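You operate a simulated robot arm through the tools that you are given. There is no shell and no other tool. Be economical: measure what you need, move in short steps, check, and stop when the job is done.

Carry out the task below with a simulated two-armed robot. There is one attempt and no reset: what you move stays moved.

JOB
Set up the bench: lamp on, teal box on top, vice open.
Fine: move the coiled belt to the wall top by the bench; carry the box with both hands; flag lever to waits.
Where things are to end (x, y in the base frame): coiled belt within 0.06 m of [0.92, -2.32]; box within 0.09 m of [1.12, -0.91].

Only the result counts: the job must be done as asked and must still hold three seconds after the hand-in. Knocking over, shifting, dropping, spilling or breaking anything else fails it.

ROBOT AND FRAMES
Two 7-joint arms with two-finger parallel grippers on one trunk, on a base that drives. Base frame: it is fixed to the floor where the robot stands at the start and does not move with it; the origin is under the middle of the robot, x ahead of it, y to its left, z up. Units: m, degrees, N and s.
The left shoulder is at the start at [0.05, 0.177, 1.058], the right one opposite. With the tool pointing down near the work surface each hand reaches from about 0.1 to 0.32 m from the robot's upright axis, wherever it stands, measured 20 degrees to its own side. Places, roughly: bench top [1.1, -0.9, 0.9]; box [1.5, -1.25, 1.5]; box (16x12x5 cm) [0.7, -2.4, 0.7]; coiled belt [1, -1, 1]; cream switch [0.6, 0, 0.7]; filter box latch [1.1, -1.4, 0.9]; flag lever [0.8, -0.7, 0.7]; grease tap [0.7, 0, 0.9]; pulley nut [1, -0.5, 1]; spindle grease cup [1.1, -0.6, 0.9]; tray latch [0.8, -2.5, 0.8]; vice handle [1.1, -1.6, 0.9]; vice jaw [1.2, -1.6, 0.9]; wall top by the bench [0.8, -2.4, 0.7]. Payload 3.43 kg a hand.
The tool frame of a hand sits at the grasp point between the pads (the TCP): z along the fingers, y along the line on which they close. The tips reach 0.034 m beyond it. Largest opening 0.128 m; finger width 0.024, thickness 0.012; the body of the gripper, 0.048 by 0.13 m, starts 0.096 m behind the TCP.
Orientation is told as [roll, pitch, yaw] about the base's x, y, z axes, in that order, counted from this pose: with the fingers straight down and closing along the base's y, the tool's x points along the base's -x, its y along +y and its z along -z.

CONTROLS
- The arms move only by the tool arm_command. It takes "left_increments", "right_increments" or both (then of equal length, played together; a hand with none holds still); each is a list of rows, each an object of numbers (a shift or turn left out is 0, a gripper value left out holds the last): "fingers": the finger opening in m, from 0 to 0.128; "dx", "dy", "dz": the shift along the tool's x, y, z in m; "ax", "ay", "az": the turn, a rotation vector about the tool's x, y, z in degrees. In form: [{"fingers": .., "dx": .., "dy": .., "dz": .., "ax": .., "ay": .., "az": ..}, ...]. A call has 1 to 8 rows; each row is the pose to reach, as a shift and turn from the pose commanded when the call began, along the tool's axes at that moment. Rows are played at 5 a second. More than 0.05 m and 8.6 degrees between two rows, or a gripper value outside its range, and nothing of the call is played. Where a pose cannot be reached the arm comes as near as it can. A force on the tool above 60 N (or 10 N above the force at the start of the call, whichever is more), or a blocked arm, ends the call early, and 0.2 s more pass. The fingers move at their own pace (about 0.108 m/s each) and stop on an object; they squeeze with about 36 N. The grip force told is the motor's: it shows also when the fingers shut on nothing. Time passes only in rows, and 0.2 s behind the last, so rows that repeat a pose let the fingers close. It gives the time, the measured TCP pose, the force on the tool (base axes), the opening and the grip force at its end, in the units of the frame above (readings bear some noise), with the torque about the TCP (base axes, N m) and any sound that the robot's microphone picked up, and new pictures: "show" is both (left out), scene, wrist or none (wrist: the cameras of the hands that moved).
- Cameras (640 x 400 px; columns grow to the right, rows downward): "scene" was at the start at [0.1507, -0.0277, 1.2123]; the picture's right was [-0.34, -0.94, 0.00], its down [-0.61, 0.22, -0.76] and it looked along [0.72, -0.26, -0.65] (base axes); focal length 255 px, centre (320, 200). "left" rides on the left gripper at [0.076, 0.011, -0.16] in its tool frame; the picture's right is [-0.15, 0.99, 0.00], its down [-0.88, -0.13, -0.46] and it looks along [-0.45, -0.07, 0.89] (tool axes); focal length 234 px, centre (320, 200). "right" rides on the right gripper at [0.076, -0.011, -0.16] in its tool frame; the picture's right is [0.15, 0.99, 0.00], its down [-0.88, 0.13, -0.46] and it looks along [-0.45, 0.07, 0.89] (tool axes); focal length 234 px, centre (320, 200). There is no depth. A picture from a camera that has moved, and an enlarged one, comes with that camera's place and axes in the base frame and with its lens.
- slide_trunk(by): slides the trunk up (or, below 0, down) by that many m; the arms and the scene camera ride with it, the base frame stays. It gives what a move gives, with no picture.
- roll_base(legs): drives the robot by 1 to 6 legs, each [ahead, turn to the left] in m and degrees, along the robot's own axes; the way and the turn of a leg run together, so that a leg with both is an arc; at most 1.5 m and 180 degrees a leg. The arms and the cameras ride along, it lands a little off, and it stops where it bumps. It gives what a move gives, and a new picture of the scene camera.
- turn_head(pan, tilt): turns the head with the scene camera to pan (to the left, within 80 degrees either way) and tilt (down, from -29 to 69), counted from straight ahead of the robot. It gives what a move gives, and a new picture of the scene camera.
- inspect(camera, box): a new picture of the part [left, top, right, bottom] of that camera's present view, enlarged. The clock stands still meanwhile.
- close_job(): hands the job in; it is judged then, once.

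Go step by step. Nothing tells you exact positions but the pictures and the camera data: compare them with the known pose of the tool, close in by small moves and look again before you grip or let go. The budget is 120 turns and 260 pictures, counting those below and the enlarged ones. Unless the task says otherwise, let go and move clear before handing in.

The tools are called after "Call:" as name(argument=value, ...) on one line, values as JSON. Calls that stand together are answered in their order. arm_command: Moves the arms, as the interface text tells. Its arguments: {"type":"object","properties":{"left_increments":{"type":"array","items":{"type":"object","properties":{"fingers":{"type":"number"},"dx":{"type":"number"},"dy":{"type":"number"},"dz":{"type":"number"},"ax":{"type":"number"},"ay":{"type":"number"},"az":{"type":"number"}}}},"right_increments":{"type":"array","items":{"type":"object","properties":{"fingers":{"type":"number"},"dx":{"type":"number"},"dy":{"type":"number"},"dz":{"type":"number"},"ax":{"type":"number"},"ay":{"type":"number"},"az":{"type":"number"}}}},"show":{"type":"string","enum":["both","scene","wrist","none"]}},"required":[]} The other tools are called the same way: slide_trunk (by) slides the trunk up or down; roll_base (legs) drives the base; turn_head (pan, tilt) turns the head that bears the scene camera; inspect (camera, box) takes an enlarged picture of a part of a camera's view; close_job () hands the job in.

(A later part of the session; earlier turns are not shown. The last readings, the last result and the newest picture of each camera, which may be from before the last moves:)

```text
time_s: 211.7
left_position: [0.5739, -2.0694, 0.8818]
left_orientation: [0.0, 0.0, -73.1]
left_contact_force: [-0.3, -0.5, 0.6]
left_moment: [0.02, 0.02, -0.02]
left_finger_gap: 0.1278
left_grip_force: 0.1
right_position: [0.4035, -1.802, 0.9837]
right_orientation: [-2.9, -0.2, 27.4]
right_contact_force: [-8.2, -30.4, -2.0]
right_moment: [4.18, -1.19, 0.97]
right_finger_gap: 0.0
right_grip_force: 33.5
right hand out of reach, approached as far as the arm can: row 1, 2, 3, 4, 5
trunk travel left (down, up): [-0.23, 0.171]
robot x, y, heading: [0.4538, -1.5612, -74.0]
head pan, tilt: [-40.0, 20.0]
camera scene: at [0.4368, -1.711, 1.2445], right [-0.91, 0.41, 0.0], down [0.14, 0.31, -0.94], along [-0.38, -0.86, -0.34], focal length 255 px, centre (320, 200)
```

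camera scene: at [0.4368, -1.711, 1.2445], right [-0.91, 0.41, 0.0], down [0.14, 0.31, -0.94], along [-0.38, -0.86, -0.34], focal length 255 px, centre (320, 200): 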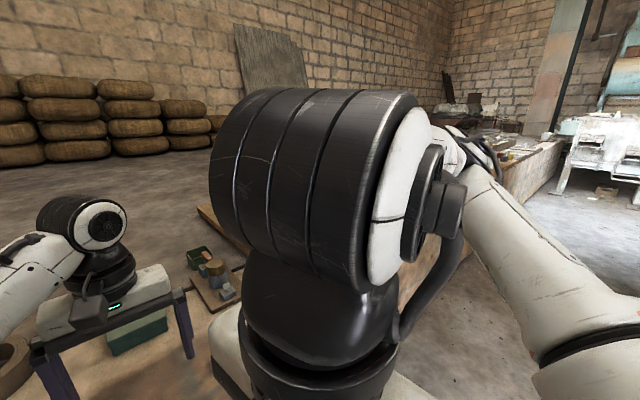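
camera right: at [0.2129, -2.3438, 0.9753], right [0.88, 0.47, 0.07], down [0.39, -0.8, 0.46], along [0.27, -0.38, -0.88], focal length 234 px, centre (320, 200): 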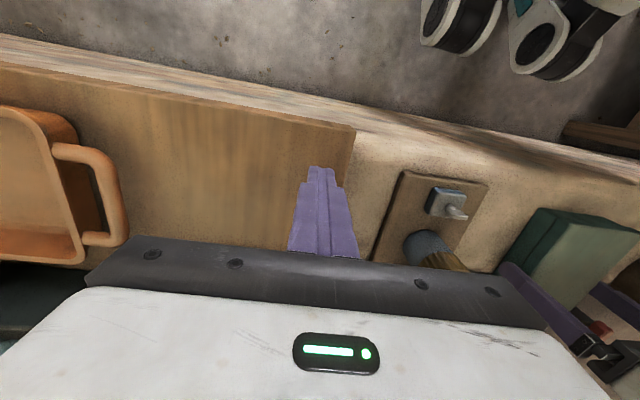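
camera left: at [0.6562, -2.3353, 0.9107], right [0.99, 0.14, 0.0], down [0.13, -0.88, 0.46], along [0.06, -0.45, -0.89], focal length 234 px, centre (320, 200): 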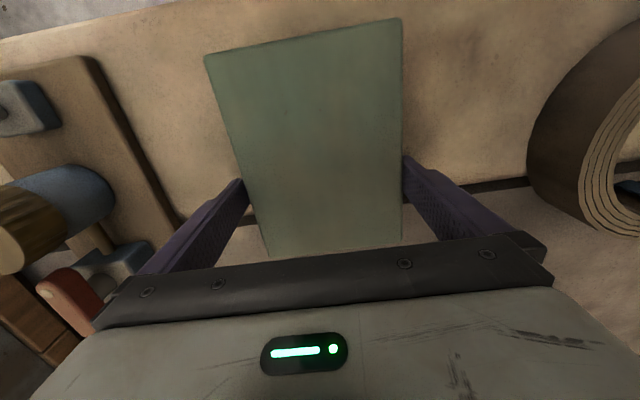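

Call:
arm_command(right_increments=[{"dy": -0.03, "dx": 0.006}, {"dy": -0.06, "dx": 0.012}, {"dy": -0.09, "dx": 0.018}, {"dy": -0.12, "dx": 0.024}], show="none")

Call:
arm_command(right_increments=[{"az": 8.5}, {"az": 17}, {"az": 25.5}, {"az": 34}, {"az": 42.5}, {"az": 51}, {"az": 59.5}, {"az": 68}], show="none")

Call:
arm_command(right_increments=[{"az": 8.5, "ax": -1}, {"az": 17, "ax": -2}, {"az": 25.5, "ax": -3}, {"az": 33, "ax": -3}], show="scene")

```text
time_s: 212.7
left_position: [0.5736, -2.0694, 0.8814]
left_orientation: [0.0, 0.0, -73.1]
left_contact_force: [-0.2, 0.7, -0.2]
left_moment: [-0.01, -0.01, 0.01]
left_finger_gap: 0.128
left_grip_force: 0.0
right_position: [0.4123, -1.8025, 0.9873]
right_orientation: [-2.9, -0.3, 27.1]
right_contact_force: [0.0, 0.8, -0.2]
right_moment: [0.0, 0.0, -0.02]
right_finger_gap: 0.0003
right_grip_force: 33.3
right hand out of reach, approached as far as the arm can: row 1, 2, 3, 4
trunk travel left (down, up): [-0.23, 0.171]
robot x, y, heading: [0.4524, -1.5605, -74.2]
head pan, tilt: [-40.0, 20.0]
```

```text
time_s: 214.5
left_position: [0.5739, -2.0695, 0.8825]
left_orientation: [-0.1, 0.0, -73.1]
left_contact_force: [-1.2, -0.4, -0.1]
left_moment: [0.03, -0.01, 0.01]
left_finger_gap: 0.1284
left_grip_force: 0.1
right_position: [0.41, -1.8033, 0.9861]
right_orientation: [-0.9, -2.8, -40.4]
right_contact_force: [-23.3, -24.9, 9.2]
right_moment: [4.52, -3.17, 3.28]
right_finger_gap: 0.0001
right_grip_force: 32.9
trunk travel left (down, up): [-0.23, 0.171]
robot x, y, heading: [0.4528, -1.5607, -73.9]
head pan, tilt: [-40.0, 20.0]
```

```text
time_s: 214.8
left_position: [0.575, -2.0681, 0.8833]
left_orientation: [0.0, 0.0, -73.1]
left_contact_force: [0.5, 0.3, 0.5]
left_moment: [0.01, 0.01, -0.01]
left_finger_gap: 0.1277
left_grip_force: 0.1
right_position: [0.4089, -1.8048, 0.9859]
right_orientation: [-0.9, -2.6, -41.6]
right_contact_force: [-5.1, -8.0, 1.9]
right_moment: [1.45, -0.72, 0.88]
right_finger_gap: 0.0
right_grip_force: 33.2
trunk travel left (down, up): [-0.23, 0.171]
robot x, y, heading: [0.4564, -1.5592, -73.8]
head pan, tilt: [-40.0, 20.0]
stopped in row 1 (right hand): the force on the tool passed its limit (the readings are from after the stop); the commanded pose is now the measured one
camera scene: at [0.4369, -1.711, 1.2445], right [-0.91, 0.41, 0.0], down [0.14, 0.31, -0.94], along [-0.38, -0.86, -0.34], focal length 255 px, centre (320, 200)
```

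scene: 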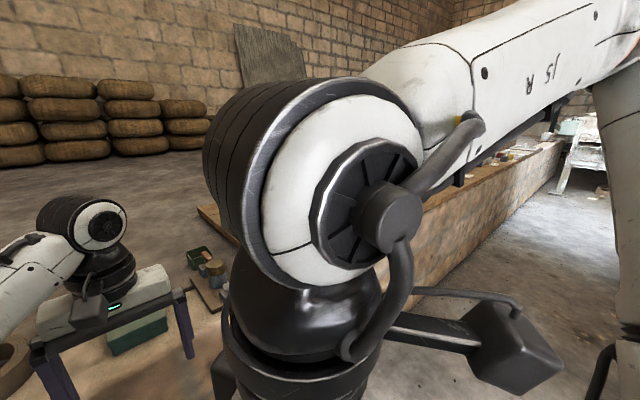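

Call:
arm_command(right_increments=[{"dx": -0.025, "dy": -0.016}, {"dx": -0.05, "dy": -0.032}, {"dx": -0.084, "dy": -0.054}, {"dx": -0.11, "dy": -0.07}], show="none")

Call:
arm_command(right_increments=[{"az": 8}, {"az": 16}, {"az": 24, "ay": 1.3}, {"az": 32, "ay": 2.6, "ax": -1}], show="none")

Call:
arm_command(right_increments=[{"dy": 0.03}, {"dy": 0.06}, {"dy": 0.09}, {"dy": 0.12}], show="scene")

```text
time_s: 215.8
left_position: [0.5755, -2.0692, 0.8818]
left_orientation: [-0.1, 0.1, -73.1]
left_contact_force: [-0.7, -0.5, 0.2]
left_moment: [0.01, -0.01, -0.01]
left_finger_gap: 0.1282
left_grip_force: 0.1
right_position: [0.4443, -1.9322, 0.9917]
right_orientation: [-1.0, -2.6, -41.7]
right_contact_force: [0.1, -0.2, -0.5]
right_moment: [0.0, -0.04, -0.02]
right_finger_gap: 0.0
right_grip_force: 32.8
trunk travel left (down, up): [-0.23, 0.171]
robot x, y, heading: [0.452, -1.5564, -73.9]
head pan, tilt: [-40.0, 20.0]
```

```text
time_s: 216.8
left_position: [0.5753, -2.0691, 0.8812]
left_orientation: [-0.1, 0.0, -73.1]
left_contact_force: [-0.1, -0.1, 0.4]
left_moment: [-0.01, -0.04, 0.0]
left_finger_gap: 0.1277
left_grip_force: 0.1
right_position: [0.4448, -1.9299, 0.9908]
right_orientation: [0.9, 0.0, -73.9]
right_contact_force: [0.3, 0.8, 0.1]
right_moment: [0.0, -0.03, 0.01]
right_finger_gap: 0.0002
right_grip_force: 32.6
trunk travel left (down, up): [-0.23, 0.171]
robot x, y, heading: [0.4551, -1.5606, -74.3]
head pan, tilt: [-40.0, 20.0]
```

```text
time_s: 217.8
left_position: [0.5735, -2.0681, 0.8827]
left_orientation: [0.0, -0.1, -73.1]
left_contact_force: [0.1, 0.3, 0.0]
left_moment: [0.04, -0.04, -0.03]
left_finger_gap: 0.128
left_grip_force: 0.1
right_position: [0.4536, -1.9277, 0.9917]
right_orientation: [0.9, -0.1, -73.8]
right_contact_force: [0.4, -0.7, -0.2]
right_moment: [0.01, 0.0, 0.05]
right_finger_gap: 0.0002
right_grip_force: 33.3
right hand out of reach, approached as far as the arm can: row 1, 2, 3, 4
trunk travel left (down, up): [-0.23, 0.171]
robot x, y, heading: [0.4539, -1.5602, -74.3]
head pan, tilt: [-40.0, 20.0]
camera scene: at [0.4369, -1.7111, 1.2445], right [-0.91, 0.41, 0.0], down [0.14, 0.31, -0.94], along [-0.38, -0.86, -0.34], focal length 255 px, centre (320, 200)
```

scene: 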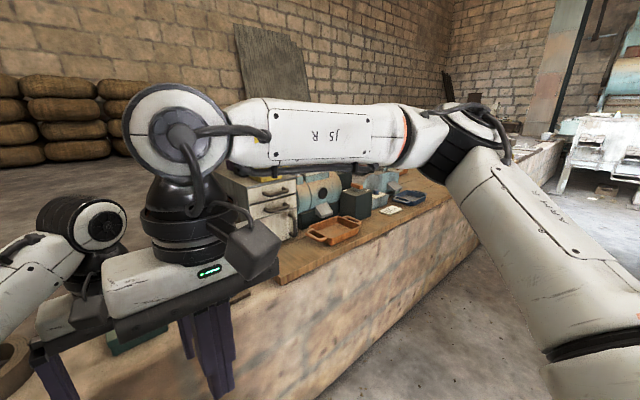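

Call:
arm_command(left_increments=[{"dy": 0.04, "dz": -0.02}, {"dy": 0.08, "dz": -0.04}, {"dy": 0.12, "dz": -0.05}, {"dy": 0.16, "dz": -0.05}], show="none")

Call:
arm_command(right_increments=[{"dy": 0.03}, {"dy": 0.06}, {"dy": 0.09}, {"dy": 0.12}], show="scene")

```text
time_s: 218.8
left_position: [0.729, -2.0209, 0.9326]
left_orientation: [-0.1, 0.1, -73.2]
left_contact_force: [-1.0, -0.5, -0.1]
left_moment: [-0.03, 0.01, -0.01]
left_finger_gap: 0.1279
left_grip_force: 0.1
right_position: [0.4552, -1.9282, 0.9924]
right_orientation: [0.9, 0.0, -73.8]
right_contact_force: [-0.2, -0.1, 0.2]
right_moment: [0.0, -0.01, 0.02]
right_finger_gap: 0.0
right_grip_force: 32.7
trunk travel left (down, up): [-0.23, 0.171]
robot x, y, heading: [0.4556, -1.5607, -74.1]
head pan, tilt: [-40.0, 20.0]
```

```text
time_s: 219.8
left_position: [0.7295, -2.022, 0.9322]
left_orientation: [-0.1, 0.0, -73.1]
left_contact_force: [-0.1, -0.5, 0.8]
left_moment: [-0.02, 0.01, -0.02]
left_finger_gap: 0.128
left_grip_force: 0.1
right_position: [0.4548, -1.928, 0.992]
right_orientation: [1.0, 0.0, -73.8]
right_contact_force: [0.1, 0.4, 0.2]
right_moment: [-0.03, -0.01, 0.0]
right_finger_gap: 0.0
right_grip_force: 33.3
right hand out of reach, approached as far as the arm can: row 1, 2, 3, 4
trunk travel left (down, up): [-0.23, 0.171]
robot x, y, heading: [0.4537, -1.562, -74.1]
head pan, tilt: [-40.0, 20.0]
camera scene: at [0.4369, -1.711, 1.2445], right [-0.91, 0.41, 0.0], down [0.14, 0.31, -0.94], along [-0.38, -0.86, -0.34], focal length 255 px, centre (320, 200)
```

scene: 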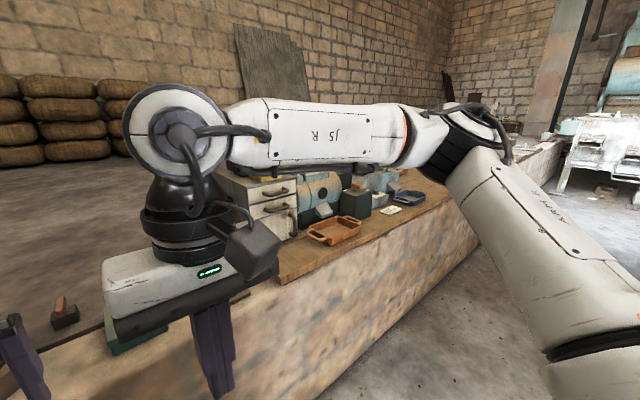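

The inner limit is what it is. Plan: flip the left wrist 180° (camera out of the way), left hand to the far end of the box, right hand as the side-stop at the near end, and the base 6 cm closer than before.

Call:
arm_command(left_increments=[{"az": -8.5}, {"az": -17}, {"az": -25.5}, {"az": -34}, {"az": -42.5}, {"az": -51}, {"az": -59.5}, {"az": -68}], show="none")

Call:
arm_command(left_increments=[{"az": -8.5}, {"az": -17}, {"az": -25.5}, {"az": -34}, {"az": -42.5}, {"az": -51}, {"az": -59.5}, {"az": -68}], show="none")

Call:
arm_command(left_increments=[{"az": -8.5}, {"az": -17}, {"az": -25.5}, {"az": -34}, {"az": -40}, {"az": -44}], show="none")

Call:
turn_head(pan=0, tilt=45)

```text
time_s: 221.6
left_position: [0.7267, -2.0235, 0.9322]
left_orientation: [-0.1, 0.2, -4.9]
left_contact_force: [0.4, 0.3, 0.0]
left_moment: [-0.02, 0.0, 0.04]
left_finger_gap: 0.1281
left_grip_force: 0.0
right_position: [0.4548, -1.9263, 0.9932]
right_orientation: [1.0, 0.0, -73.8]
right_contact_force: [-0.5, 0.4, 0.0]
right_moment: [0.04, 0.0, -0.02]
right_finger_gap: 0.0
right_grip_force: 32.1
trunk travel left (down, up): [-0.23, 0.171]
robot x, y, heading: [0.4558, -1.5572, -74.1]
head pan, tilt: [-40.0, 20.0]
```

```text
time_s: 223.4
left_position: [0.7817, -2.0646, 0.9157]
left_orientation: [1.0, -0.7, 60.7]
left_contact_force: [-0.5, 0.0, 0.1]
left_moment: [0.02, 0.02, 0.01]
left_finger_gap: 0.1279
left_grip_force: 0.1
left hand out of reach, approached as far as the arm can: row 6, 7, 8
right_position: [0.4538, -1.9292, 0.9917]
right_orientation: [1.0, 0.0, -73.7]
right_contact_force: [-0.9, 0.7, -0.6]
right_moment: [0.01, 0.04, 0.01]
right_finger_gap: 0.0002
right_grip_force: 33.4
trunk travel left (down, up): [-0.23, 0.171]
robot x, y, heading: [0.4542, -1.5583, -74.1]
head pan, tilt: [-40.0, 20.0]
```

```text
time_s: 224.8
left_position: [0.8139, -2.0961, 0.9129]
left_orientation: [-0.5, 0.2, 107.9]
left_contact_force: [1.9, 0.2, -3.3]
left_moment: [-0.18, 0.27, 0.02]
left_finger_gap: 0.1279
left_grip_force: 0.1
left hand out of reach, approached as far as the arm can: row 1, 2, 3, 4, 5, 6
right_position: [0.456, -1.9283, 0.9923]
right_orientation: [0.9, 0.1, -73.8]
right_contact_force: [1.5, -1.0, 0.3]
right_moment: [0.01, 0.1, -0.01]
right_finger_gap: 0.0
right_grip_force: 32.9
trunk travel left (down, up): [-0.23, 0.171]
robot x, y, heading: [0.4561, -1.5595, -74.3]
head pan, tilt: [-40.0, 20.0]
```

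```text
time_s: 225.9
left_position: [0.8088, -2.0974, 0.9222]
left_orientation: [-0.3, 1.1, 107.3]
left_contact_force: [-0.4, 0.6, 0.5]
left_moment: [0.01, -0.01, 0.02]
left_finger_gap: 0.128
left_grip_force: 0.0
right_position: [0.4561, -1.9266, 0.9918]
right_orientation: [1.0, -0.1, -73.8]
right_contact_force: [0.3, 0.8, -0.4]
right_moment: [-0.02, 0.02, 0.02]
right_finger_gap: 0.0
right_grip_force: 32.7
trunk travel left (down, up): [-0.23, 0.171]
robot x, y, heading: [0.4554, -1.5573, -74.1]
head pan, tilt: [0.0, 45.0]
camera scene: at [0.4971, -1.7043, 1.2059], right [-0.96, -0.27, 0.0], down [-0.19, 0.68, -0.71], along [0.19, -0.68, -0.71], focal length 255 px, centre (320, 200)
```

scene: 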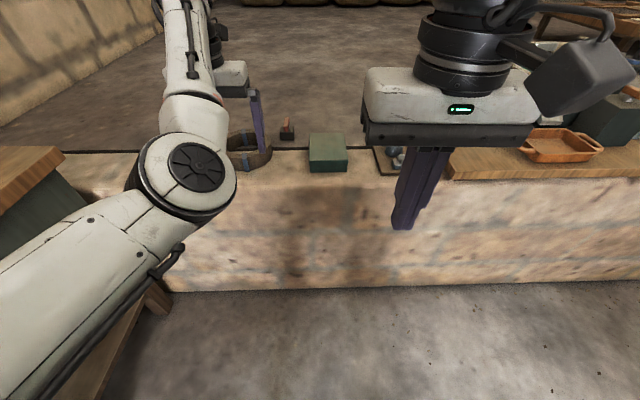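

Call:
arm_command(left_increments=[{"dx": -0.02, "dy": 0.035}, {"dx": -0.04, "dy": 0.07, "dz": -0.01}, {"dx": -0.06, "dy": 0.11, "dz": -0.02}, {"dx": -0.08, "dy": 0.15, "dz": -0.03}, {"dx": -0.105, "dy": 0.19, "dz": -0.03}, {"dx": -0.126, "dy": 0.224, "dz": -0.03}], right_increments=[{"dz": 0.01}, {"dz": 0.02}, {"dz": 0.037}, {"dz": 0.037, "dx": -0.008}, {"dz": 0.037, "dx": -0.0165, "dy": -0.003}, {"dz": 0.037, "dx": -0.0165, "dy": -0.006}], show="scene")

```text
time_s: 227.3
left_position: [0.7871, -2.1075, 0.9186]
left_orientation: [0.0, 0.4, 108.3]
left_contact_force: [-0.1, 0.2, -0.6]
left_moment: [0.03, 0.04, -0.01]
left_finger_gap: 0.128
left_grip_force: 0.0
left hand out of reach, approached as far as the arm can: row 1, 2, 3, 4, 5, 6
right_position: [0.4553, -1.9457, 0.9559]
right_orientation: [1.0, -0.1, -73.9]
right_contact_force: [0.3, 0.3, -0.8]
right_moment: [-0.01, 0.01, -0.01]
right_finger_gap: 0.0
right_grip_force: 33.2
trunk travel left (down, up): [-0.23, 0.171]
robot x, y, heading: [0.4553, -1.5553, -73.9]
head pan, tilt: [0.0, 45.0]
camera scene: at [0.4972, -1.7042, 1.2059], right [-0.96, -0.27, 0.0], down [-0.19, 0.68, -0.71], along [0.19, -0.68, -0.71], focal length 255 px, centre (320, 200)
```

scene: 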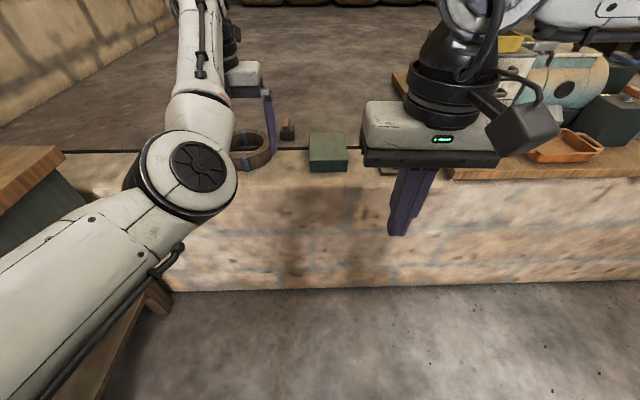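

Call:
arm_command(left_increments=[{"az": 8.5}, {"az": 17}, {"az": 25.5}, {"az": 34}, {"az": 42.5}, {"az": 51}, {"az": 59.5}, {"az": 68}], show="none")

Call:
arm_command(left_increments=[{"az": 8.5}, {"az": 17}, {"az": 25.5}, {"az": 34}, {"az": 42.5}, {"az": 51}, {"az": 59.5}, {"az": 68}], show="none")

Call:
arm_command(left_increments=[{"az": 8.5}, {"az": 17}, {"az": 25.5}, {"az": 34}, {"az": 42}, {"az": 46}], show="none")

Call:
arm_command(left_increments=[{"dx": 0.02, "dy": -0.035}, {"dx": 0.045, "dy": -0.07, "dz": -0.01}, {"dx": 0.07, "dy": -0.11, "dz": -0.02}, {"dx": 0.09, "dy": -0.145, "dz": -0.033}, {"dx": 0.11, "dy": -0.175, "dz": -0.033}, {"dx": 0.13, "dy": -0.2, "dz": -0.033}], right_increments=[{"az": -4}, {"az": -8}, {"az": -12}, {"az": -15}, {"az": -15}, {"az": -15}], show="scene")

```text
time_s: 229.1
left_position: [0.7904, -2.1054, 0.916]
left_orientation: [-0.1, -0.1, 40.1]
left_contact_force: [0.6, -0.2, 0.0]
left_moment: [0.02, 0.01, -0.02]
left_finger_gap: 0.1278
left_grip_force: 0.1
right_position: [0.4556, -1.9444, 0.9557]
right_orientation: [0.9, 0.1, -73.8]
right_contact_force: [-0.1, 0.3, -0.2]
right_moment: [0.01, -0.01, -0.02]
right_finger_gap: 0.0005
right_grip_force: 32.7
trunk travel left (down, up): [-0.23, 0.171]
robot x, y, heading: [0.4561, -1.5614, -73.9]
head pan, tilt: [0.0, 45.0]
```

```text
time_s: 230.9
left_position: [0.7919, -2.1051, 0.9176]
left_orientation: [0.1, -0.1, -27.8]
left_contact_force: [-0.7, -0.4, 0.8]
left_moment: [0.0, 0.01, -0.01]
left_finger_gap: 0.128
left_grip_force: 0.0
right_position: [0.455, -1.945, 0.9567]
right_orientation: [0.9, -0.1, -73.8]
right_contact_force: [0.1, -0.3, -0.3]
right_moment: [0.01, -0.02, -0.05]
right_finger_gap: 0.0
right_grip_force: 33.0
trunk travel left (down, up): [-0.23, 0.171]
robot x, y, heading: [0.4555, -1.5601, -74.0]
head pan, tilt: [0.0, 45.0]
```

```text
time_s: 232.3
left_position: [0.7897, -2.1054, 0.9159]
left_orientation: [0.2, -0.1, -73.9]
left_contact_force: [0.1, -0.1, -0.1]
left_moment: [0.0, 0.01, 0.01]
left_finger_gap: 0.1281
left_grip_force: 0.0
right_position: [0.4553, -1.9457, 0.9571]
right_orientation: [0.8, 0.0, -73.9]
right_contact_force: [0.1, -0.6, -0.4]
right_moment: [-0.01, -0.03, 0.04]
right_finger_gap: 0.0
right_grip_force: 32.9
trunk travel left (down, up): [-0.23, 0.171]
robot x, y, heading: [0.4534, -1.5616, -74.0]
head pan, tilt: [0.0, 45.0]
```

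```text
time_s: 233.7
left_position: [0.6392, -2.1299, 0.9567]
left_orientation: [-0.3, -0.3, -73.0]
left_contact_force: [0.7, 0.2, -0.2]
left_moment: [-0.02, 0.0, 0.0]
left_finger_gap: 0.1281
left_grip_force: 0.1
left hand out of reach, approached as far as the arm can: row 1, 2, 3, 4, 5, 6
right_position: [0.4553, -1.9461, 0.9569]
right_orientation: [0.8, -0.3, -58.7]
right_contact_force: [0.3, 0.2, 0.0]
right_moment: [-0.01, -0.02, -0.01]
right_finger_gap: 0.0
right_grip_force: 33.4
trunk travel left (down, up): [-0.23, 0.171]
robot x, y, heading: [0.4545, -1.5597, -74.2]
head pan, tilt: [0.0, 45.0]
camera scene: at [0.4973, -1.7043, 1.2059], right [-0.96, -0.27, 0.0], down [-0.19, 0.68, -0.71], along [0.19, -0.68, -0.71], focal length 255 px, centre (320, 200)
```

scene: 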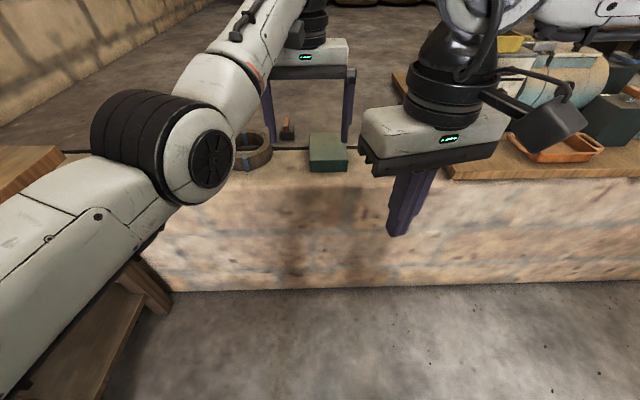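

Call:
arm_command(left_increments=[{"dx": 0.03}, {"dx": 0.06}, {"dx": 0.09}, {"dx": 0.108}, {"dx": 0.108, "dy": -0.02}, {"dx": 0.108, "dy": -0.04}, {"dx": 0.108, "dy": -0.055}], show="scene")

```text
time_s: 235.3
left_position: [0.639, -2.1292, 0.9538]
left_orientation: [0.0, 0.1, -73.1]
left_contact_force: [-1.6, -0.1, -0.2]
left_moment: [0.0, 0.02, -0.02]
left_finger_gap: 0.128
left_grip_force: 0.1
left hand out of reach, approached as far as the arm can: row 1, 2, 3, 4, 5, 6, 7
right_position: [0.4551, -1.9459, 0.9562]
right_orientation: [0.9, -0.3, -58.8]
right_contact_force: [-0.5, 0.4, 0.4]
right_moment: [0.0, 0.04, 0.02]
right_finger_gap: 0.0
right_grip_force: 33.2
trunk travel left (down, up): [-0.23, 0.171]
robot x, y, heading: [0.4526, -1.5592, -73.9]
head pan, tilt: [0.0, 45.0]
camera scene: at [0.4972, -1.7042, 1.2059], right [-0.96, -0.27, 0.0], down [-0.19, 0.68, -0.71], along [0.19, -0.68, -0.71], focal length 255 px, centre (320, 200)
```

scene: 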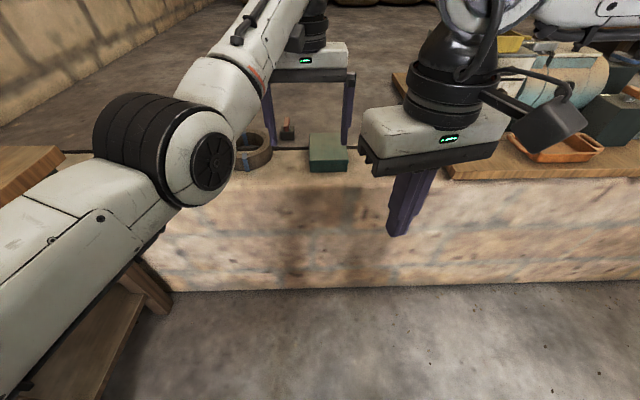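

Call:
arm_command(left_increments=[{"dy": 0.04}, {"dy": 0.08}, {"dy": 0.12}, {"dy": 0.15, "dx": 0.03}, {"dy": 0.17, "dx": 0.06}, {"dy": 0.18, "dx": 0.1}, {"dy": 0.18, "dx": 0.14}, {"dy": 0.18, "dx": 0.18}], show="none")

Call:
arm_command(left_increments=[{"dy": -0.03}, {"dy": -0.06}, {"dy": -0.1}, {"dy": -0.14}, {"dy": -0.18}], show="scene")

```text
time_s: 237.1
left_position: [0.748, -1.9035, 0.9546]
left_orientation: [0.0, 0.0, -74.9]
left_contact_force: [0.9, -0.1, 0.1]
left_moment: [0.03, 0.0, 0.03]
left_finger_gap: 0.128
left_grip_force: 0.1
left hand out of reach, approached as far as the arm can: row 1
right_position: [0.4561, -1.9443, 0.9565]
right_orientation: [0.9, -0.3, -58.9]
right_contact_force: [0.1, 0.0, -0.4]
right_moment: [0.0, -0.02, 0.01]
right_finger_gap: 0.0
right_grip_force: 32.9
trunk travel left (down, up): [-0.23, 0.171]
robot x, y, heading: [0.4568, -1.5613, -74.1]
head pan, tilt: [0.0, 45.0]
```

```text
time_s: 238.3
left_position: [0.5712, -1.9514, 0.9542]
left_orientation: [-0.1, 0.0, -74.9]
left_contact_force: [2.8, -1.2, -0.4]
left_moment: [0.14, 0.2, 0.06]
left_finger_gap: 0.1282
left_grip_force: 0.0
right_position: [0.4556, -1.9465, 0.9549]
right_orientation: [0.9, -0.2, -58.7]
right_contact_force: [-1.7, 1.2, 0.2]
right_moment: [-0.11, -0.22, 0.06]
right_finger_gap: 0.0003
right_grip_force: 32.9
trunk travel left (down, up): [-0.23, 0.171]
robot x, y, heading: [0.4561, -1.5562, -74.0]
head pan, tilt: [0.0, 45.0]
camera scene: at [0.4968, -1.7043, 1.2059], right [-0.96, -0.27, 0.0], down [-0.19, 0.68, -0.71], along [0.19, -0.68, -0.71], focal length 255 px, centre (320, 200)
```

scene: 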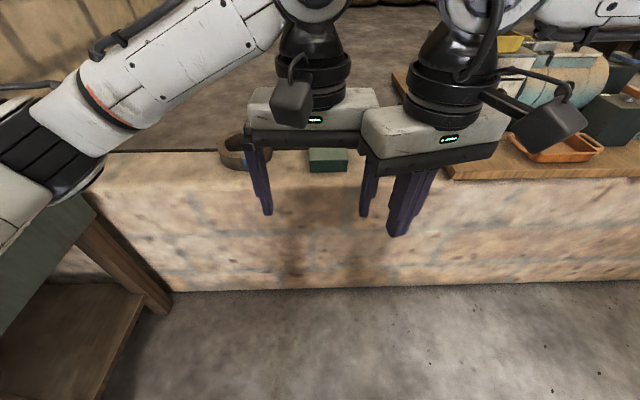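

Left arm is back in its good posture. Move it forward past the right hand, then in line, and check both.

Call:
arm_command(left_increments=[{"dx": -0.02, "dy": 0.01}, {"dx": -0.05, "dy": 0.01}, {"dx": -0.085, "dy": 0.0}, {"dx": -0.085, "dy": -0.02, "az": -1}, {"dx": -0.085, "dy": -0.036, "az": -1.5}], show="none")

Call:
roll_base(legs=[[0.3, 0.5]])

Call:
inspect(camera="left", box=[0, 0, 640, 400])

```text
time_s: 239.5
left_position: [0.5578, -2.0407, 0.9559]
left_orientation: [-0.1, 0.1, -73.5]
left_contact_force: [0.8, -0.3, -0.2]
left_moment: [0.01, 0.01, -0.01]
left_finger_gap: 0.1282
left_grip_force: 0.0
right_position: [0.4549, -1.9458, 0.9554]
right_orientation: [1.0, -0.2, -58.8]
right_contact_force: [-0.6, -0.1, 0.0]
right_moment: [-0.01, 0.02, 0.0]
right_finger_gap: 0.0
right_grip_force: 33.1
trunk travel left (down, up): [-0.23, 0.171]
robot x, y, heading: [0.4521, -1.5585, -73.9]
head pan, tilt: [0.0, 45.0]
```

```text
time_s: 241.5
left_position: [0.6494, -2.3277, 0.9544]
left_orientation: [-0.1, 0.0, -72.9]
left_contact_force: [-0.5, 0.2, -0.1]
left_moment: [0.04, -0.01, 0.01]
left_finger_gap: 0.1279
left_grip_force: 0.0
right_position: [0.5442, -2.2326, 0.9559]
right_orientation: [0.9, -0.2, -58.1]
right_contact_force: [-0.3, -0.1, 0.8]
right_moment: [0.02, -0.03, 0.0]
right_finger_gap: 0.0
right_grip_force: 33.5
trunk travel left (down, up): [-0.23, 0.171]
robot x, y, heading: [0.5367, -1.8479, -73.4]
head pan, tilt: [0.0, 45.0]
camera scene: at [0.5826, -1.9916, 1.2058], right [-0.96, -0.28, 0.0], down [-0.2, 0.68, -0.71], along [0.2, -0.68, -0.71], focal length 255 px, centre (320, 200)
```

scene: 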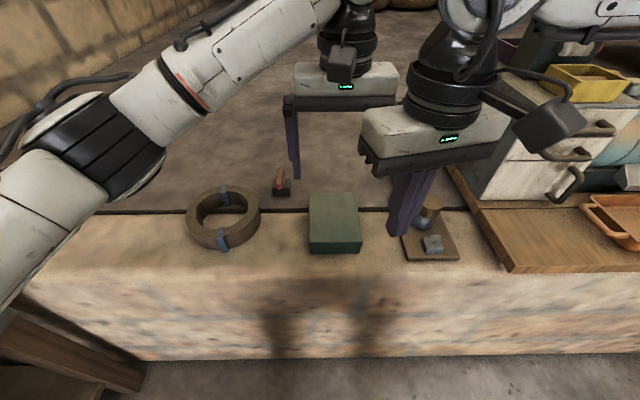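

```text
1.00 times, centred on (320, 200) of left (not enlarged: the box is as wide or as high as the picture)
camera zoom: at [0.6363, -2.2517, 1.1135], right [0.99, 0.15, 0.0], down [0.14, -0.88, 0.46], along [0.07, -0.45, -0.89], focal length 234 px, centre (320, 200)
```

zoom: 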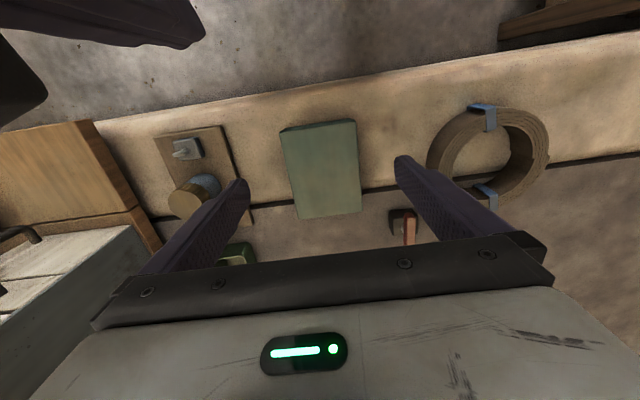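

Call:
roll_base(legs=[[0.12, 0]])

Call:
arm_command(right_increments=[{"dx": 0.0037, "dy": -0.0135}], show="none")

Call:
slide_trunk(by=-0.13)

Call:
inspect(camera="left", box=[160, 0, 480, 200])

Call:
inspect(camera="right", box=[0, 0, 640, 400])

Call:
turn_head(pan=0, tilt=55)

```text
time_s: 242.8
left_position: [0.6823, -2.4375, 0.9543]
left_orientation: [-0.1, 0.0, -72.8]
left_contact_force: [-0.5, 0.5, 0.0]
left_moment: [-0.04, -0.01, 0.01]
left_finger_gap: 0.1277
left_grip_force: 0.2
right_position: [0.5774, -2.3443, 0.9552]
right_orientation: [0.8, -0.2, -58.0]
right_contact_force: [0.2, -0.9, -0.2]
right_moment: [0.03, 0.03, -0.02]
right_finger_gap: 0.0
right_grip_force: 32.8
trunk travel left (down, up): [-0.23, 0.171]
robot x, y, heading: [0.5688, -1.9562, -73.5]
head pan, tilt: [0.0, 45.0]
camera scene: at [0.6158, -2.1024, 1.2057], right [-0.96, -0.29, 0.0], down [-0.2, 0.68, -0.71], along [0.2, -0.68, -0.71], focal length 255 px, centre (320, 200)
```

scene: 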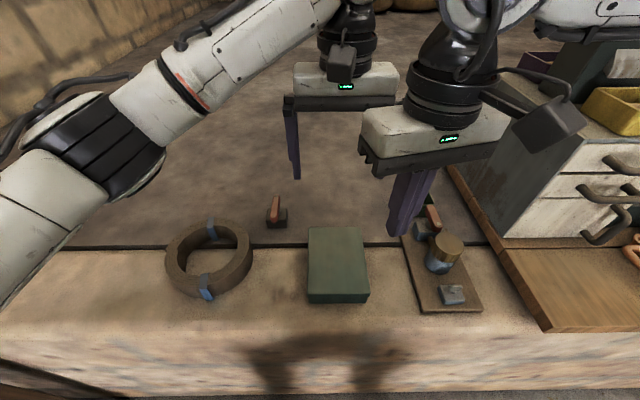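

```text
time_s: 243.2
left_position: [0.6827, -2.4371, 0.9555]
left_orientation: [0.0, -0.1, -72.8]
left_contact_force: [0.3, 0.6, 0.5]
left_moment: [0.0, -0.03, 0.0]
left_finger_gap: 0.1281
left_grip_force: 0.0
right_position: [0.5639, -2.3478, 0.9562]
right_orientation: [0.9, -0.1, -58.0]
right_contact_force: [0.2, 0.5, -0.9]
right_moment: [-0.02, 0.02, -0.02]
right_finger_gap: 0.0
right_grip_force: 32.5
trunk travel left (down, up): [-0.23, 0.171]
robot x, y, heading: [0.5753, -1.9551, -73.5]
head pan, tilt: [0.0, 45.0]
```

```text
time_s: 244.7
left_position: [0.6821, -2.4388, 0.8253]
left_orientation: [-0.1, -0.1, -72.8]
left_contact_force: [0.5, 0.0, 0.6]
left_moment: [-0.01, 0.01, -0.01]
left_finger_gap: 0.1282
left_grip_force: 0.0
right_position: [0.5638, -2.3481, 0.8261]
right_orientation: [0.8, -0.2, -58.0]
right_contact_force: [0.0, 0.0, 0.1]
right_moment: [0.02, 0.01, 0.03]
right_finger_gap: 0.0
right_grip_force: 32.7
trunk travel left (down, up): [-0.1, 0.301]
robot x, y, heading: [0.5693, -1.9585, -73.4]
head pan, tilt: [0.0, 45.0]
```

```text
2.00 times, centred on (320, 100) of left
camera zoom: at [0.6697, -2.3618, 0.9839], right [0.99, 0.15, 0.0], down [0.14, -0.88, 0.46], along [0.07, -0.45, -0.89], focal length 468 px, centre (320, 400)
```

zoom: 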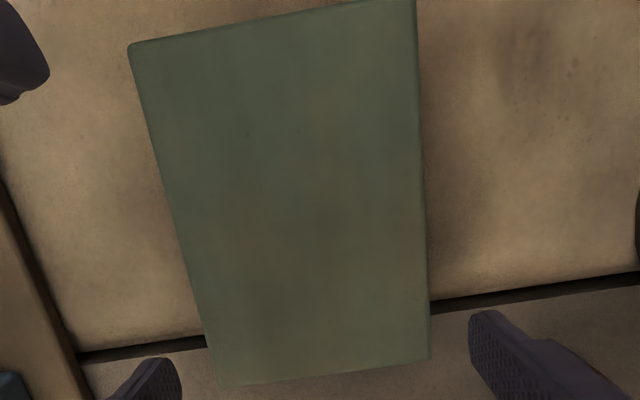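

```text
1.00 times, centred on (320, 200) of right (not enlarged: the box is as wide or as high as the picture)
camera zoom: at [0.51, -2.2888, 0.9848], right [0.76, 0.65, 0.01], down [0.57, -0.68, 0.46], along [0.31, -0.34, -0.89], focal length 234 px, centre (320, 200)
```

zoom: 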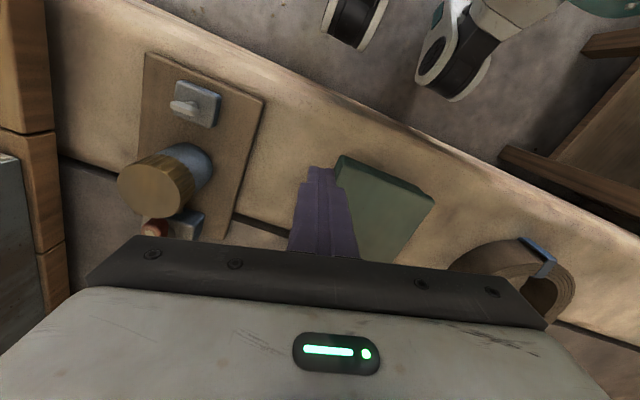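

```text
time_s: 245.5
left_position: [0.6828, -2.4378, 0.825]
left_orientation: [-0.1, -0.1, -72.8]
left_contact_force: [0.6, 0.1, 0.3]
left_moment: [0.02, 0.0, 0.01]
left_finger_gap: 0.1277
left_grip_force: 0.0
right_position: [0.5629, -2.3476, 0.8251]
right_orientation: [0.9, -0.2, -58.1]
right_contact_force: [-0.6, 0.0, -0.5]
right_moment: [-0.02, -0.01, -0.01]
right_finger_gap: 0.0
right_grip_force: 32.9
trunk travel left (down, up): [-0.1, 0.301]
robot x, y, heading: [0.5696, -1.9552, -73.5]
head pan, tilt: [0.0, 55.0]
camera scene: at [0.6131, -2.093, 1.0625], right [-0.96, -0.29, 0.0], down [-0.23, 0.78, -0.57], along [0.16, -0.55, -0.82], focal length 255 px, centre (320, 200)
```

scene: 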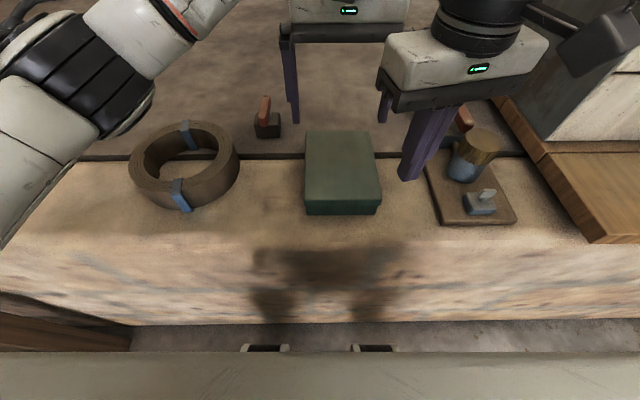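

Box edges in the left tool frame: +0.056/−0.063, so shift the left hand 4 mm right; shift the right hand 2 cm forward. Then lower both with the trunk.

Call:
arm_command(left_increments=[{"dy": -0.0037}, {"dy": -0.0037}], right_increments=[{"dx": -0.01, "dy": -0.003}, {"dx": -0.0193, "dy": -0.0053}], show="none")

Call:
slide_trunk(by=-0.05)

Call:
inspect(camera="left", box=[160, 0, 480, 200])

Call:
inspect(camera="scene", box=[260, 60, 500, 210])

```text
time_s: 246.1
left_position: [0.6775, -2.4395, 0.825]
left_orientation: [-0.1, -0.1, -72.8]
left_contact_force: [-0.4, 0.4, -0.3]
left_moment: [0.0, 0.0, 0.04]
left_finger_gap: 0.1282
left_grip_force: 0.0
right_position: [0.5699, -2.3669, 0.8254]
right_orientation: [0.9, -0.4, -58.0]
right_contact_force: [-0.2, -0.1, 0.7]
right_moment: [0.01, -0.02, -0.02]
right_finger_gap: 0.0
right_grip_force: 33.2
trunk travel left (down, up): [-0.1, 0.301]
robot x, y, heading: [0.5726, -1.9572, -73.5]
head pan, tilt: [0.0, 55.0]
```

```text
time_s: 247.0
left_position: [0.678, -2.4384, 0.7756]
left_orientation: [-0.1, -0.2, -72.8]
left_contact_force: [0.2, -0.7, -0.7]
left_moment: [-0.04, -0.04, -0.04]
left_finger_gap: 0.1277
left_grip_force: 0.1
right_position: [0.5679, -2.3668, 0.775]
right_orientation: [0.9, -0.3, -58.0]
right_contact_force: [-0.3, -0.3, 0.3]
right_moment: [0.02, -0.01, -0.02]
right_finger_gap: 0.0
right_grip_force: 32.8
trunk travel left (down, up): [-0.05, 0.351]
robot x, y, heading: [0.5701, -1.9585, -73.4]
head pan, tilt: [0.0, 55.0]
```

```text
2.00 times, centred on (320, 100) of left
camera zoom: at [0.6658, -2.3631, 0.9341], right [0.99, 0.15, 0.0], down [0.14, -0.88, 0.46], along [0.07, -0.45, -0.89], focal length 468 px, centre (320, 400)
```

zoom: 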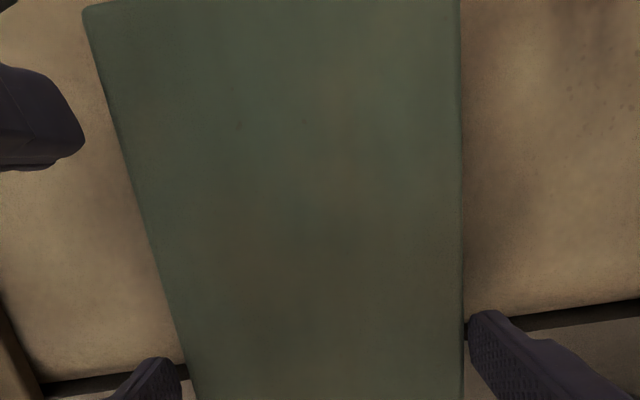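

```text
2.67 times, centred on (380, 135) of scene
camera zoom: at [0.613, -2.0929, 1.0125], right [-0.96, -0.29, 0.0], down [-0.23, 0.78, -0.57], along [0.16, -0.55, -0.82], focal length 680 px, centre (160, 373)
```

zoom: 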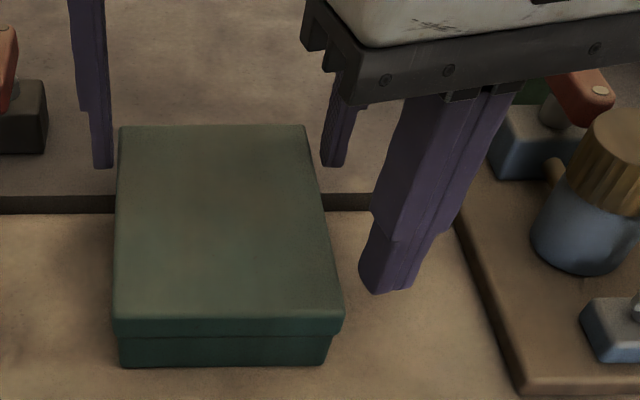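

Call:
slide_trunk(by=-0.022)

Call:
inspect(camera="left", box=[160, 50, 480, 250])

Call:
inspect(camera="scene", box=[260, 60, 500, 210])

```text
time_s: 247.7
left_position: [0.6789, -2.4394, 0.7548]
left_orientation: [-0.1, -0.1, -72.8]
left_contact_force: [-0.3, 0.0, 0.1]
left_moment: [0.02, 0.0, 0.02]
left_finger_gap: 0.1281
left_grip_force: 0.1
right_position: [0.5689, -2.3668, 0.7538]
right_orientation: [0.9, -0.3, -57.9]
right_contact_force: [-0.3, 0.5, 0.0]
right_moment: [0.01, 0.01, 0.02]
right_finger_gap: 0.0003
right_grip_force: 33.0
trunk travel left (down, up): [-0.028, 0.373]
robot x, y, heading: [0.5719, -1.9587, -73.4]
head pan, tilt: [0.0, 55.0]
```

```text
2.00 times, centred on (320, 150) of left
camera zoom: at [0.6658, -2.3631, 0.912], right [0.99, 0.15, 0.0], down [0.14, -0.88, 0.46], along [0.07, -0.45, -0.89], focal length 468 px, centre (320, 300)
```

zoom: 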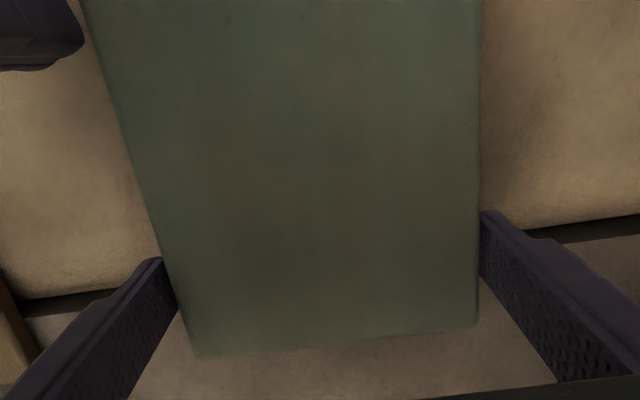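

```text
2.67 times, centred on (380, 135) of scene
camera zoom: at [0.613, -2.0929, 0.9904], right [-0.96, -0.29, 0.0], down [-0.23, 0.78, -0.57], along [0.16, -0.55, -0.82], focal length 680 px, centre (160, 373)
```

zoom: 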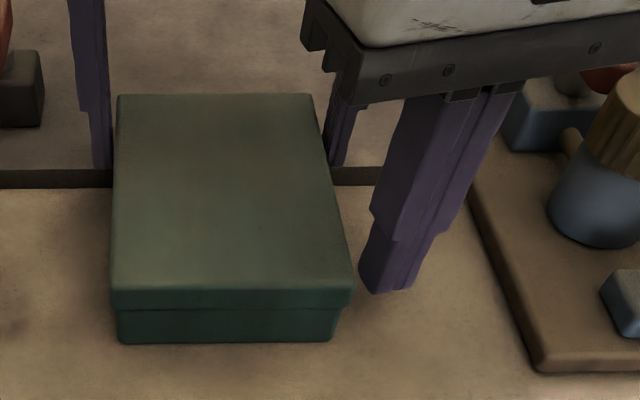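

Now close the left grip, then bring the right finger in against the box face.

Call:
arm_command(left_increments=[{"fingers": 0.1}, {"fingers": 0.08}, {"fingers": 0.08}], show="none")

Call:
arm_command(right_increments=[{"dx": -0.0016, "dy": 0.006}, {"dx": -0.003, "dy": 0.011}, {"dx": -0.0043, "dy": 0.016}], show="none")

Call:
inspect(camera="scene", box=[260, 60, 500, 210])

```text
time_s: 248.5
left_position: [0.6785, -2.439, 0.7543]
left_orientation: [0.0, -0.1, -72.9]
left_contact_force: [2.6, -1.2, 1.5]
left_moment: [0.22, -0.37, -0.14]
left_finger_gap: 0.1197
left_grip_force: 35.9
right_position: [0.5687, -2.3675, 0.7527]
right_orientation: [0.9, -0.2, -58.1]
right_contact_force: [0.5, 0.0, 0.0]
right_moment: [-0.02, 0.02, -0.02]
right_finger_gap: 0.0
right_grip_force: 33.3
trunk travel left (down, up): [-0.028, 0.373]
robot x, y, heading: [0.5742, -1.9544, -73.1]
head pan, tilt: [0.0, 55.0]
```

```text
time_s: 249.3
left_position: [0.6784, -2.4395, 0.7539]
left_orientation: [-0.1, -0.1, -72.8]
left_contact_force: [6.2, -1.2, 1.1]
left_moment: [0.11, -0.26, -0.48]
left_finger_gap: 0.1198
left_grip_force: 36.0
right_position: [0.5791, -2.3633, 0.7537]
right_orientation: [0.8, -0.2, -58.0]
right_contact_force: [-7.3, -0.2, 0.7]
right_moment: [-0.02, 0.27, -0.02]
right_finger_gap: 0.0
right_grip_force: 32.9
right hand out of reach, approached as far as the arm can: row 3
trunk travel left (down, up): [-0.028, 0.373]
robot x, y, heading: [0.574, -1.9597, -73.6]
head pan, tilt: [0.0, 55.0]
```

```text
2.67 times, centred on (380, 135) of scene
camera zoom: at [0.6128, -2.0929, 0.9905], right [-0.96, -0.29, 0.0], down [-0.23, 0.78, -0.57], along [0.16, -0.55, -0.82], focal length 680 px, centre (160, 373)
```

zoom: 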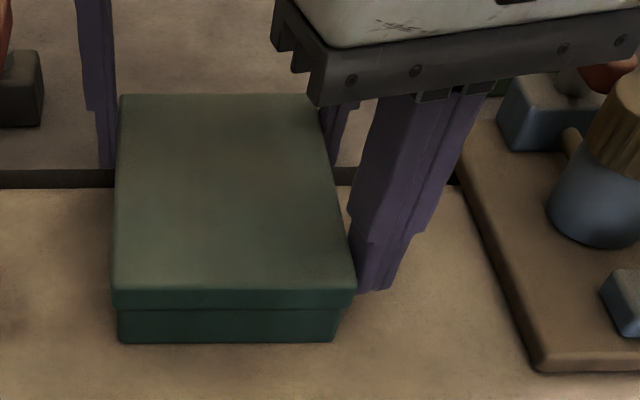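

Box gripped (0.1197 m) and right finger in contact at 7 N. Press a bit more with the left, then lift slightly with the trunk and check.

Call:
arm_command(left_increments=[{"dy": -0.003}, {"dy": -0.006}], show="none")

Call:
slide_trunk(by=0.03)

Call:
inspect(camera="scene", box=[260, 60, 500, 210])

```text
time_s: 249.9
left_position: [0.6756, -2.442, 0.7538]
left_orientation: [0.4, -0.1, -72.6]
left_contact_force: [26.7, 2.3, -1.1]
left_moment: [-0.06, -0.42, -2.07]
left_finger_gap: 0.1195
left_grip_force: 35.7
right_position: [0.5777, -2.3649, 0.754]
right_orientation: [0.5, 0.0, -58.2]
right_contact_force: [-24.4, -2.6, -0.1]
right_moment: [0.0, 0.51, -0.14]
right_finger_gap: 0.0
right_grip_force: 32.9
trunk travel left (down, up): [-0.028, 0.373]
robot x, y, heading: [0.5728, -1.9567, -73.5]
head pan, tilt: [0.0, 55.0]
```

```text
time_s: 250.6
left_position: [0.6747, -2.4398, 0.7826]
left_orientation: [0.5, -0.1, -72.8]
left_contact_force: [29.1, 1.9, -3.2]
left_moment: [-0.15, -0.56, -2.16]
left_finger_gap: 0.1196
left_grip_force: 35.7
right_position: [0.5774, -2.3644, 0.7831]
right_orientation: [0.4, 0.2, -58.1]
right_contact_force: [-28.8, -0.6, 0.0]
right_moment: [-0.01, 0.53, -0.14]
right_finger_gap: 0.0
right_grip_force: 32.8
trunk travel left (down, up): [-0.058, 0.343]
robot x, y, heading: [0.5687, -1.9584, -73.5]
head pan, tilt: [0.0, 55.0]
```

```text
2.67 times, centred on (380, 135) of scene
camera zoom: at [0.6131, -2.0934, 1.0204], right [-0.96, -0.29, 0.0], down [-0.23, 0.79, -0.57], along [0.16, -0.55, -0.82], focal length 680 px, centre (160, 373)
```

zoom: 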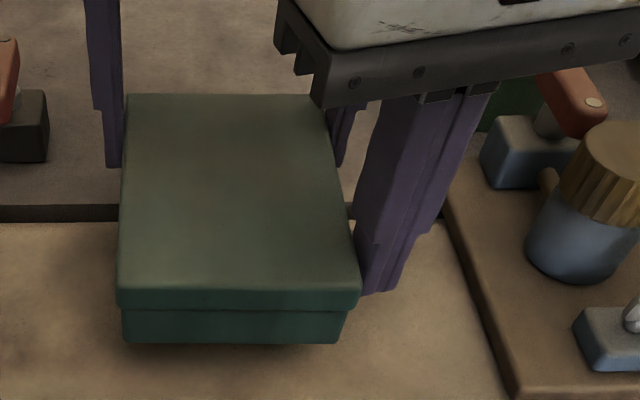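

The box lifts cleanly between both hands (≈28 N squeeze). Raise it with the trunk, back straight along the bench, turn to face it.

Call:
slide_trunk(by=0.25)

Call:
roll_base(legs=[[-0.9, 0], [0, 89.5]])

Call:
inspect(camera="left", box=[0, 0, 640, 400])

```text
time_s: 253.2
left_position: [0.6751, -2.4402, 1.0343]
left_orientation: [0.4, 0.1, -72.9]
left_contact_force: [27.9, 2.6, -2.8]
left_moment: [-0.1, -0.5, -2.22]
left_finger_gap: 0.1199
left_grip_force: 35.6
right_position: [0.5776, -2.3642, 1.0325]
right_orientation: [0.4, 0.1, -58.1]
right_contact_force: [-28.0, -2.6, -1.2]
right_moment: [-0.06, 0.5, -0.13]
right_finger_gap: 0.0001
right_grip_force: 33.2
trunk travel left (down, up): [-0.308, 0.093]
robot x, y, heading: [0.5708, -1.9582, -73.4]
head pan, tilt: [0.0, 55.0]
```

```text
time_s: 261.7
left_position: [0.8001, -1.0079, 1.0343]
left_orientation: [0.3, 0.1, 16.6]
left_contact_force: [-1.2, 25.0, -3.2]
left_moment: [0.51, -0.1, -1.97]
left_finger_gap: 0.1203
left_grip_force: 36.4
right_position: [0.7231, -1.1029, 1.0334]
right_orientation: [0.4, 0.0, 31.4]
right_contact_force: [2.0, -24.8, -1.6]
right_moment: [-0.51, 0.01, -0.11]
right_finger_gap: 0.0
right_grip_force: 33.2
trunk travel left (down, up): [-0.308, 0.093]
robot x, y, heading: [0.3168, -1.1043, 16.1]
head pan, tilt: [0.0, 55.0]
camera scene: at [0.4543, -1.065, 1.2704], right [0.28, -0.96, 0.0], down [-0.79, -0.23, -0.57], along [0.55, 0.16, -0.82], focal length 255 px, centre (320, 200)
```

scene: 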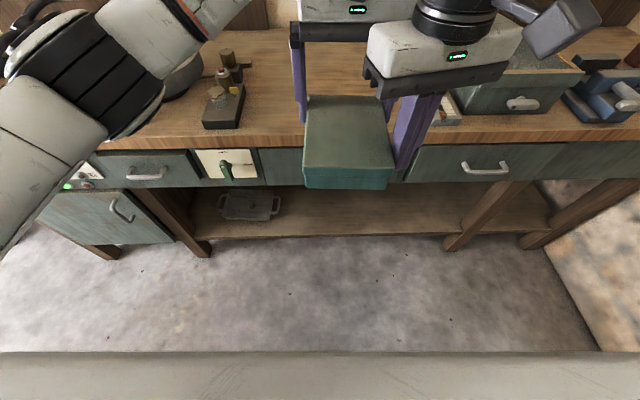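

```text
1.00 times, centred on (320, 200) of left (not enlarged: the box is as wide or as high as the picture)
camera zoom: at [0.7238, -1.0196, 1.1922], right [-0.14, 0.99, 0.0], down [0.88, 0.12, 0.45], along [0.45, 0.07, -0.89], focal length 234 px, centre (320, 200)
```

zoom: 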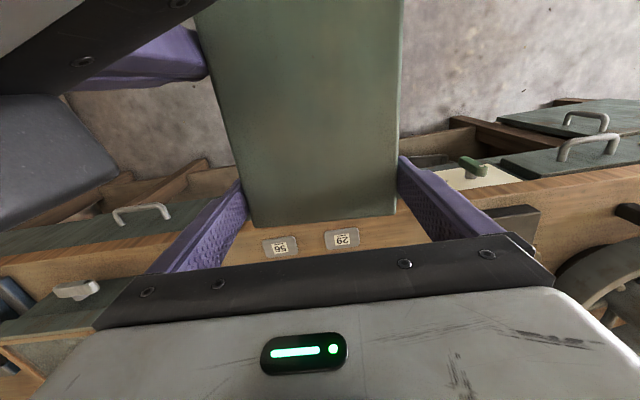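

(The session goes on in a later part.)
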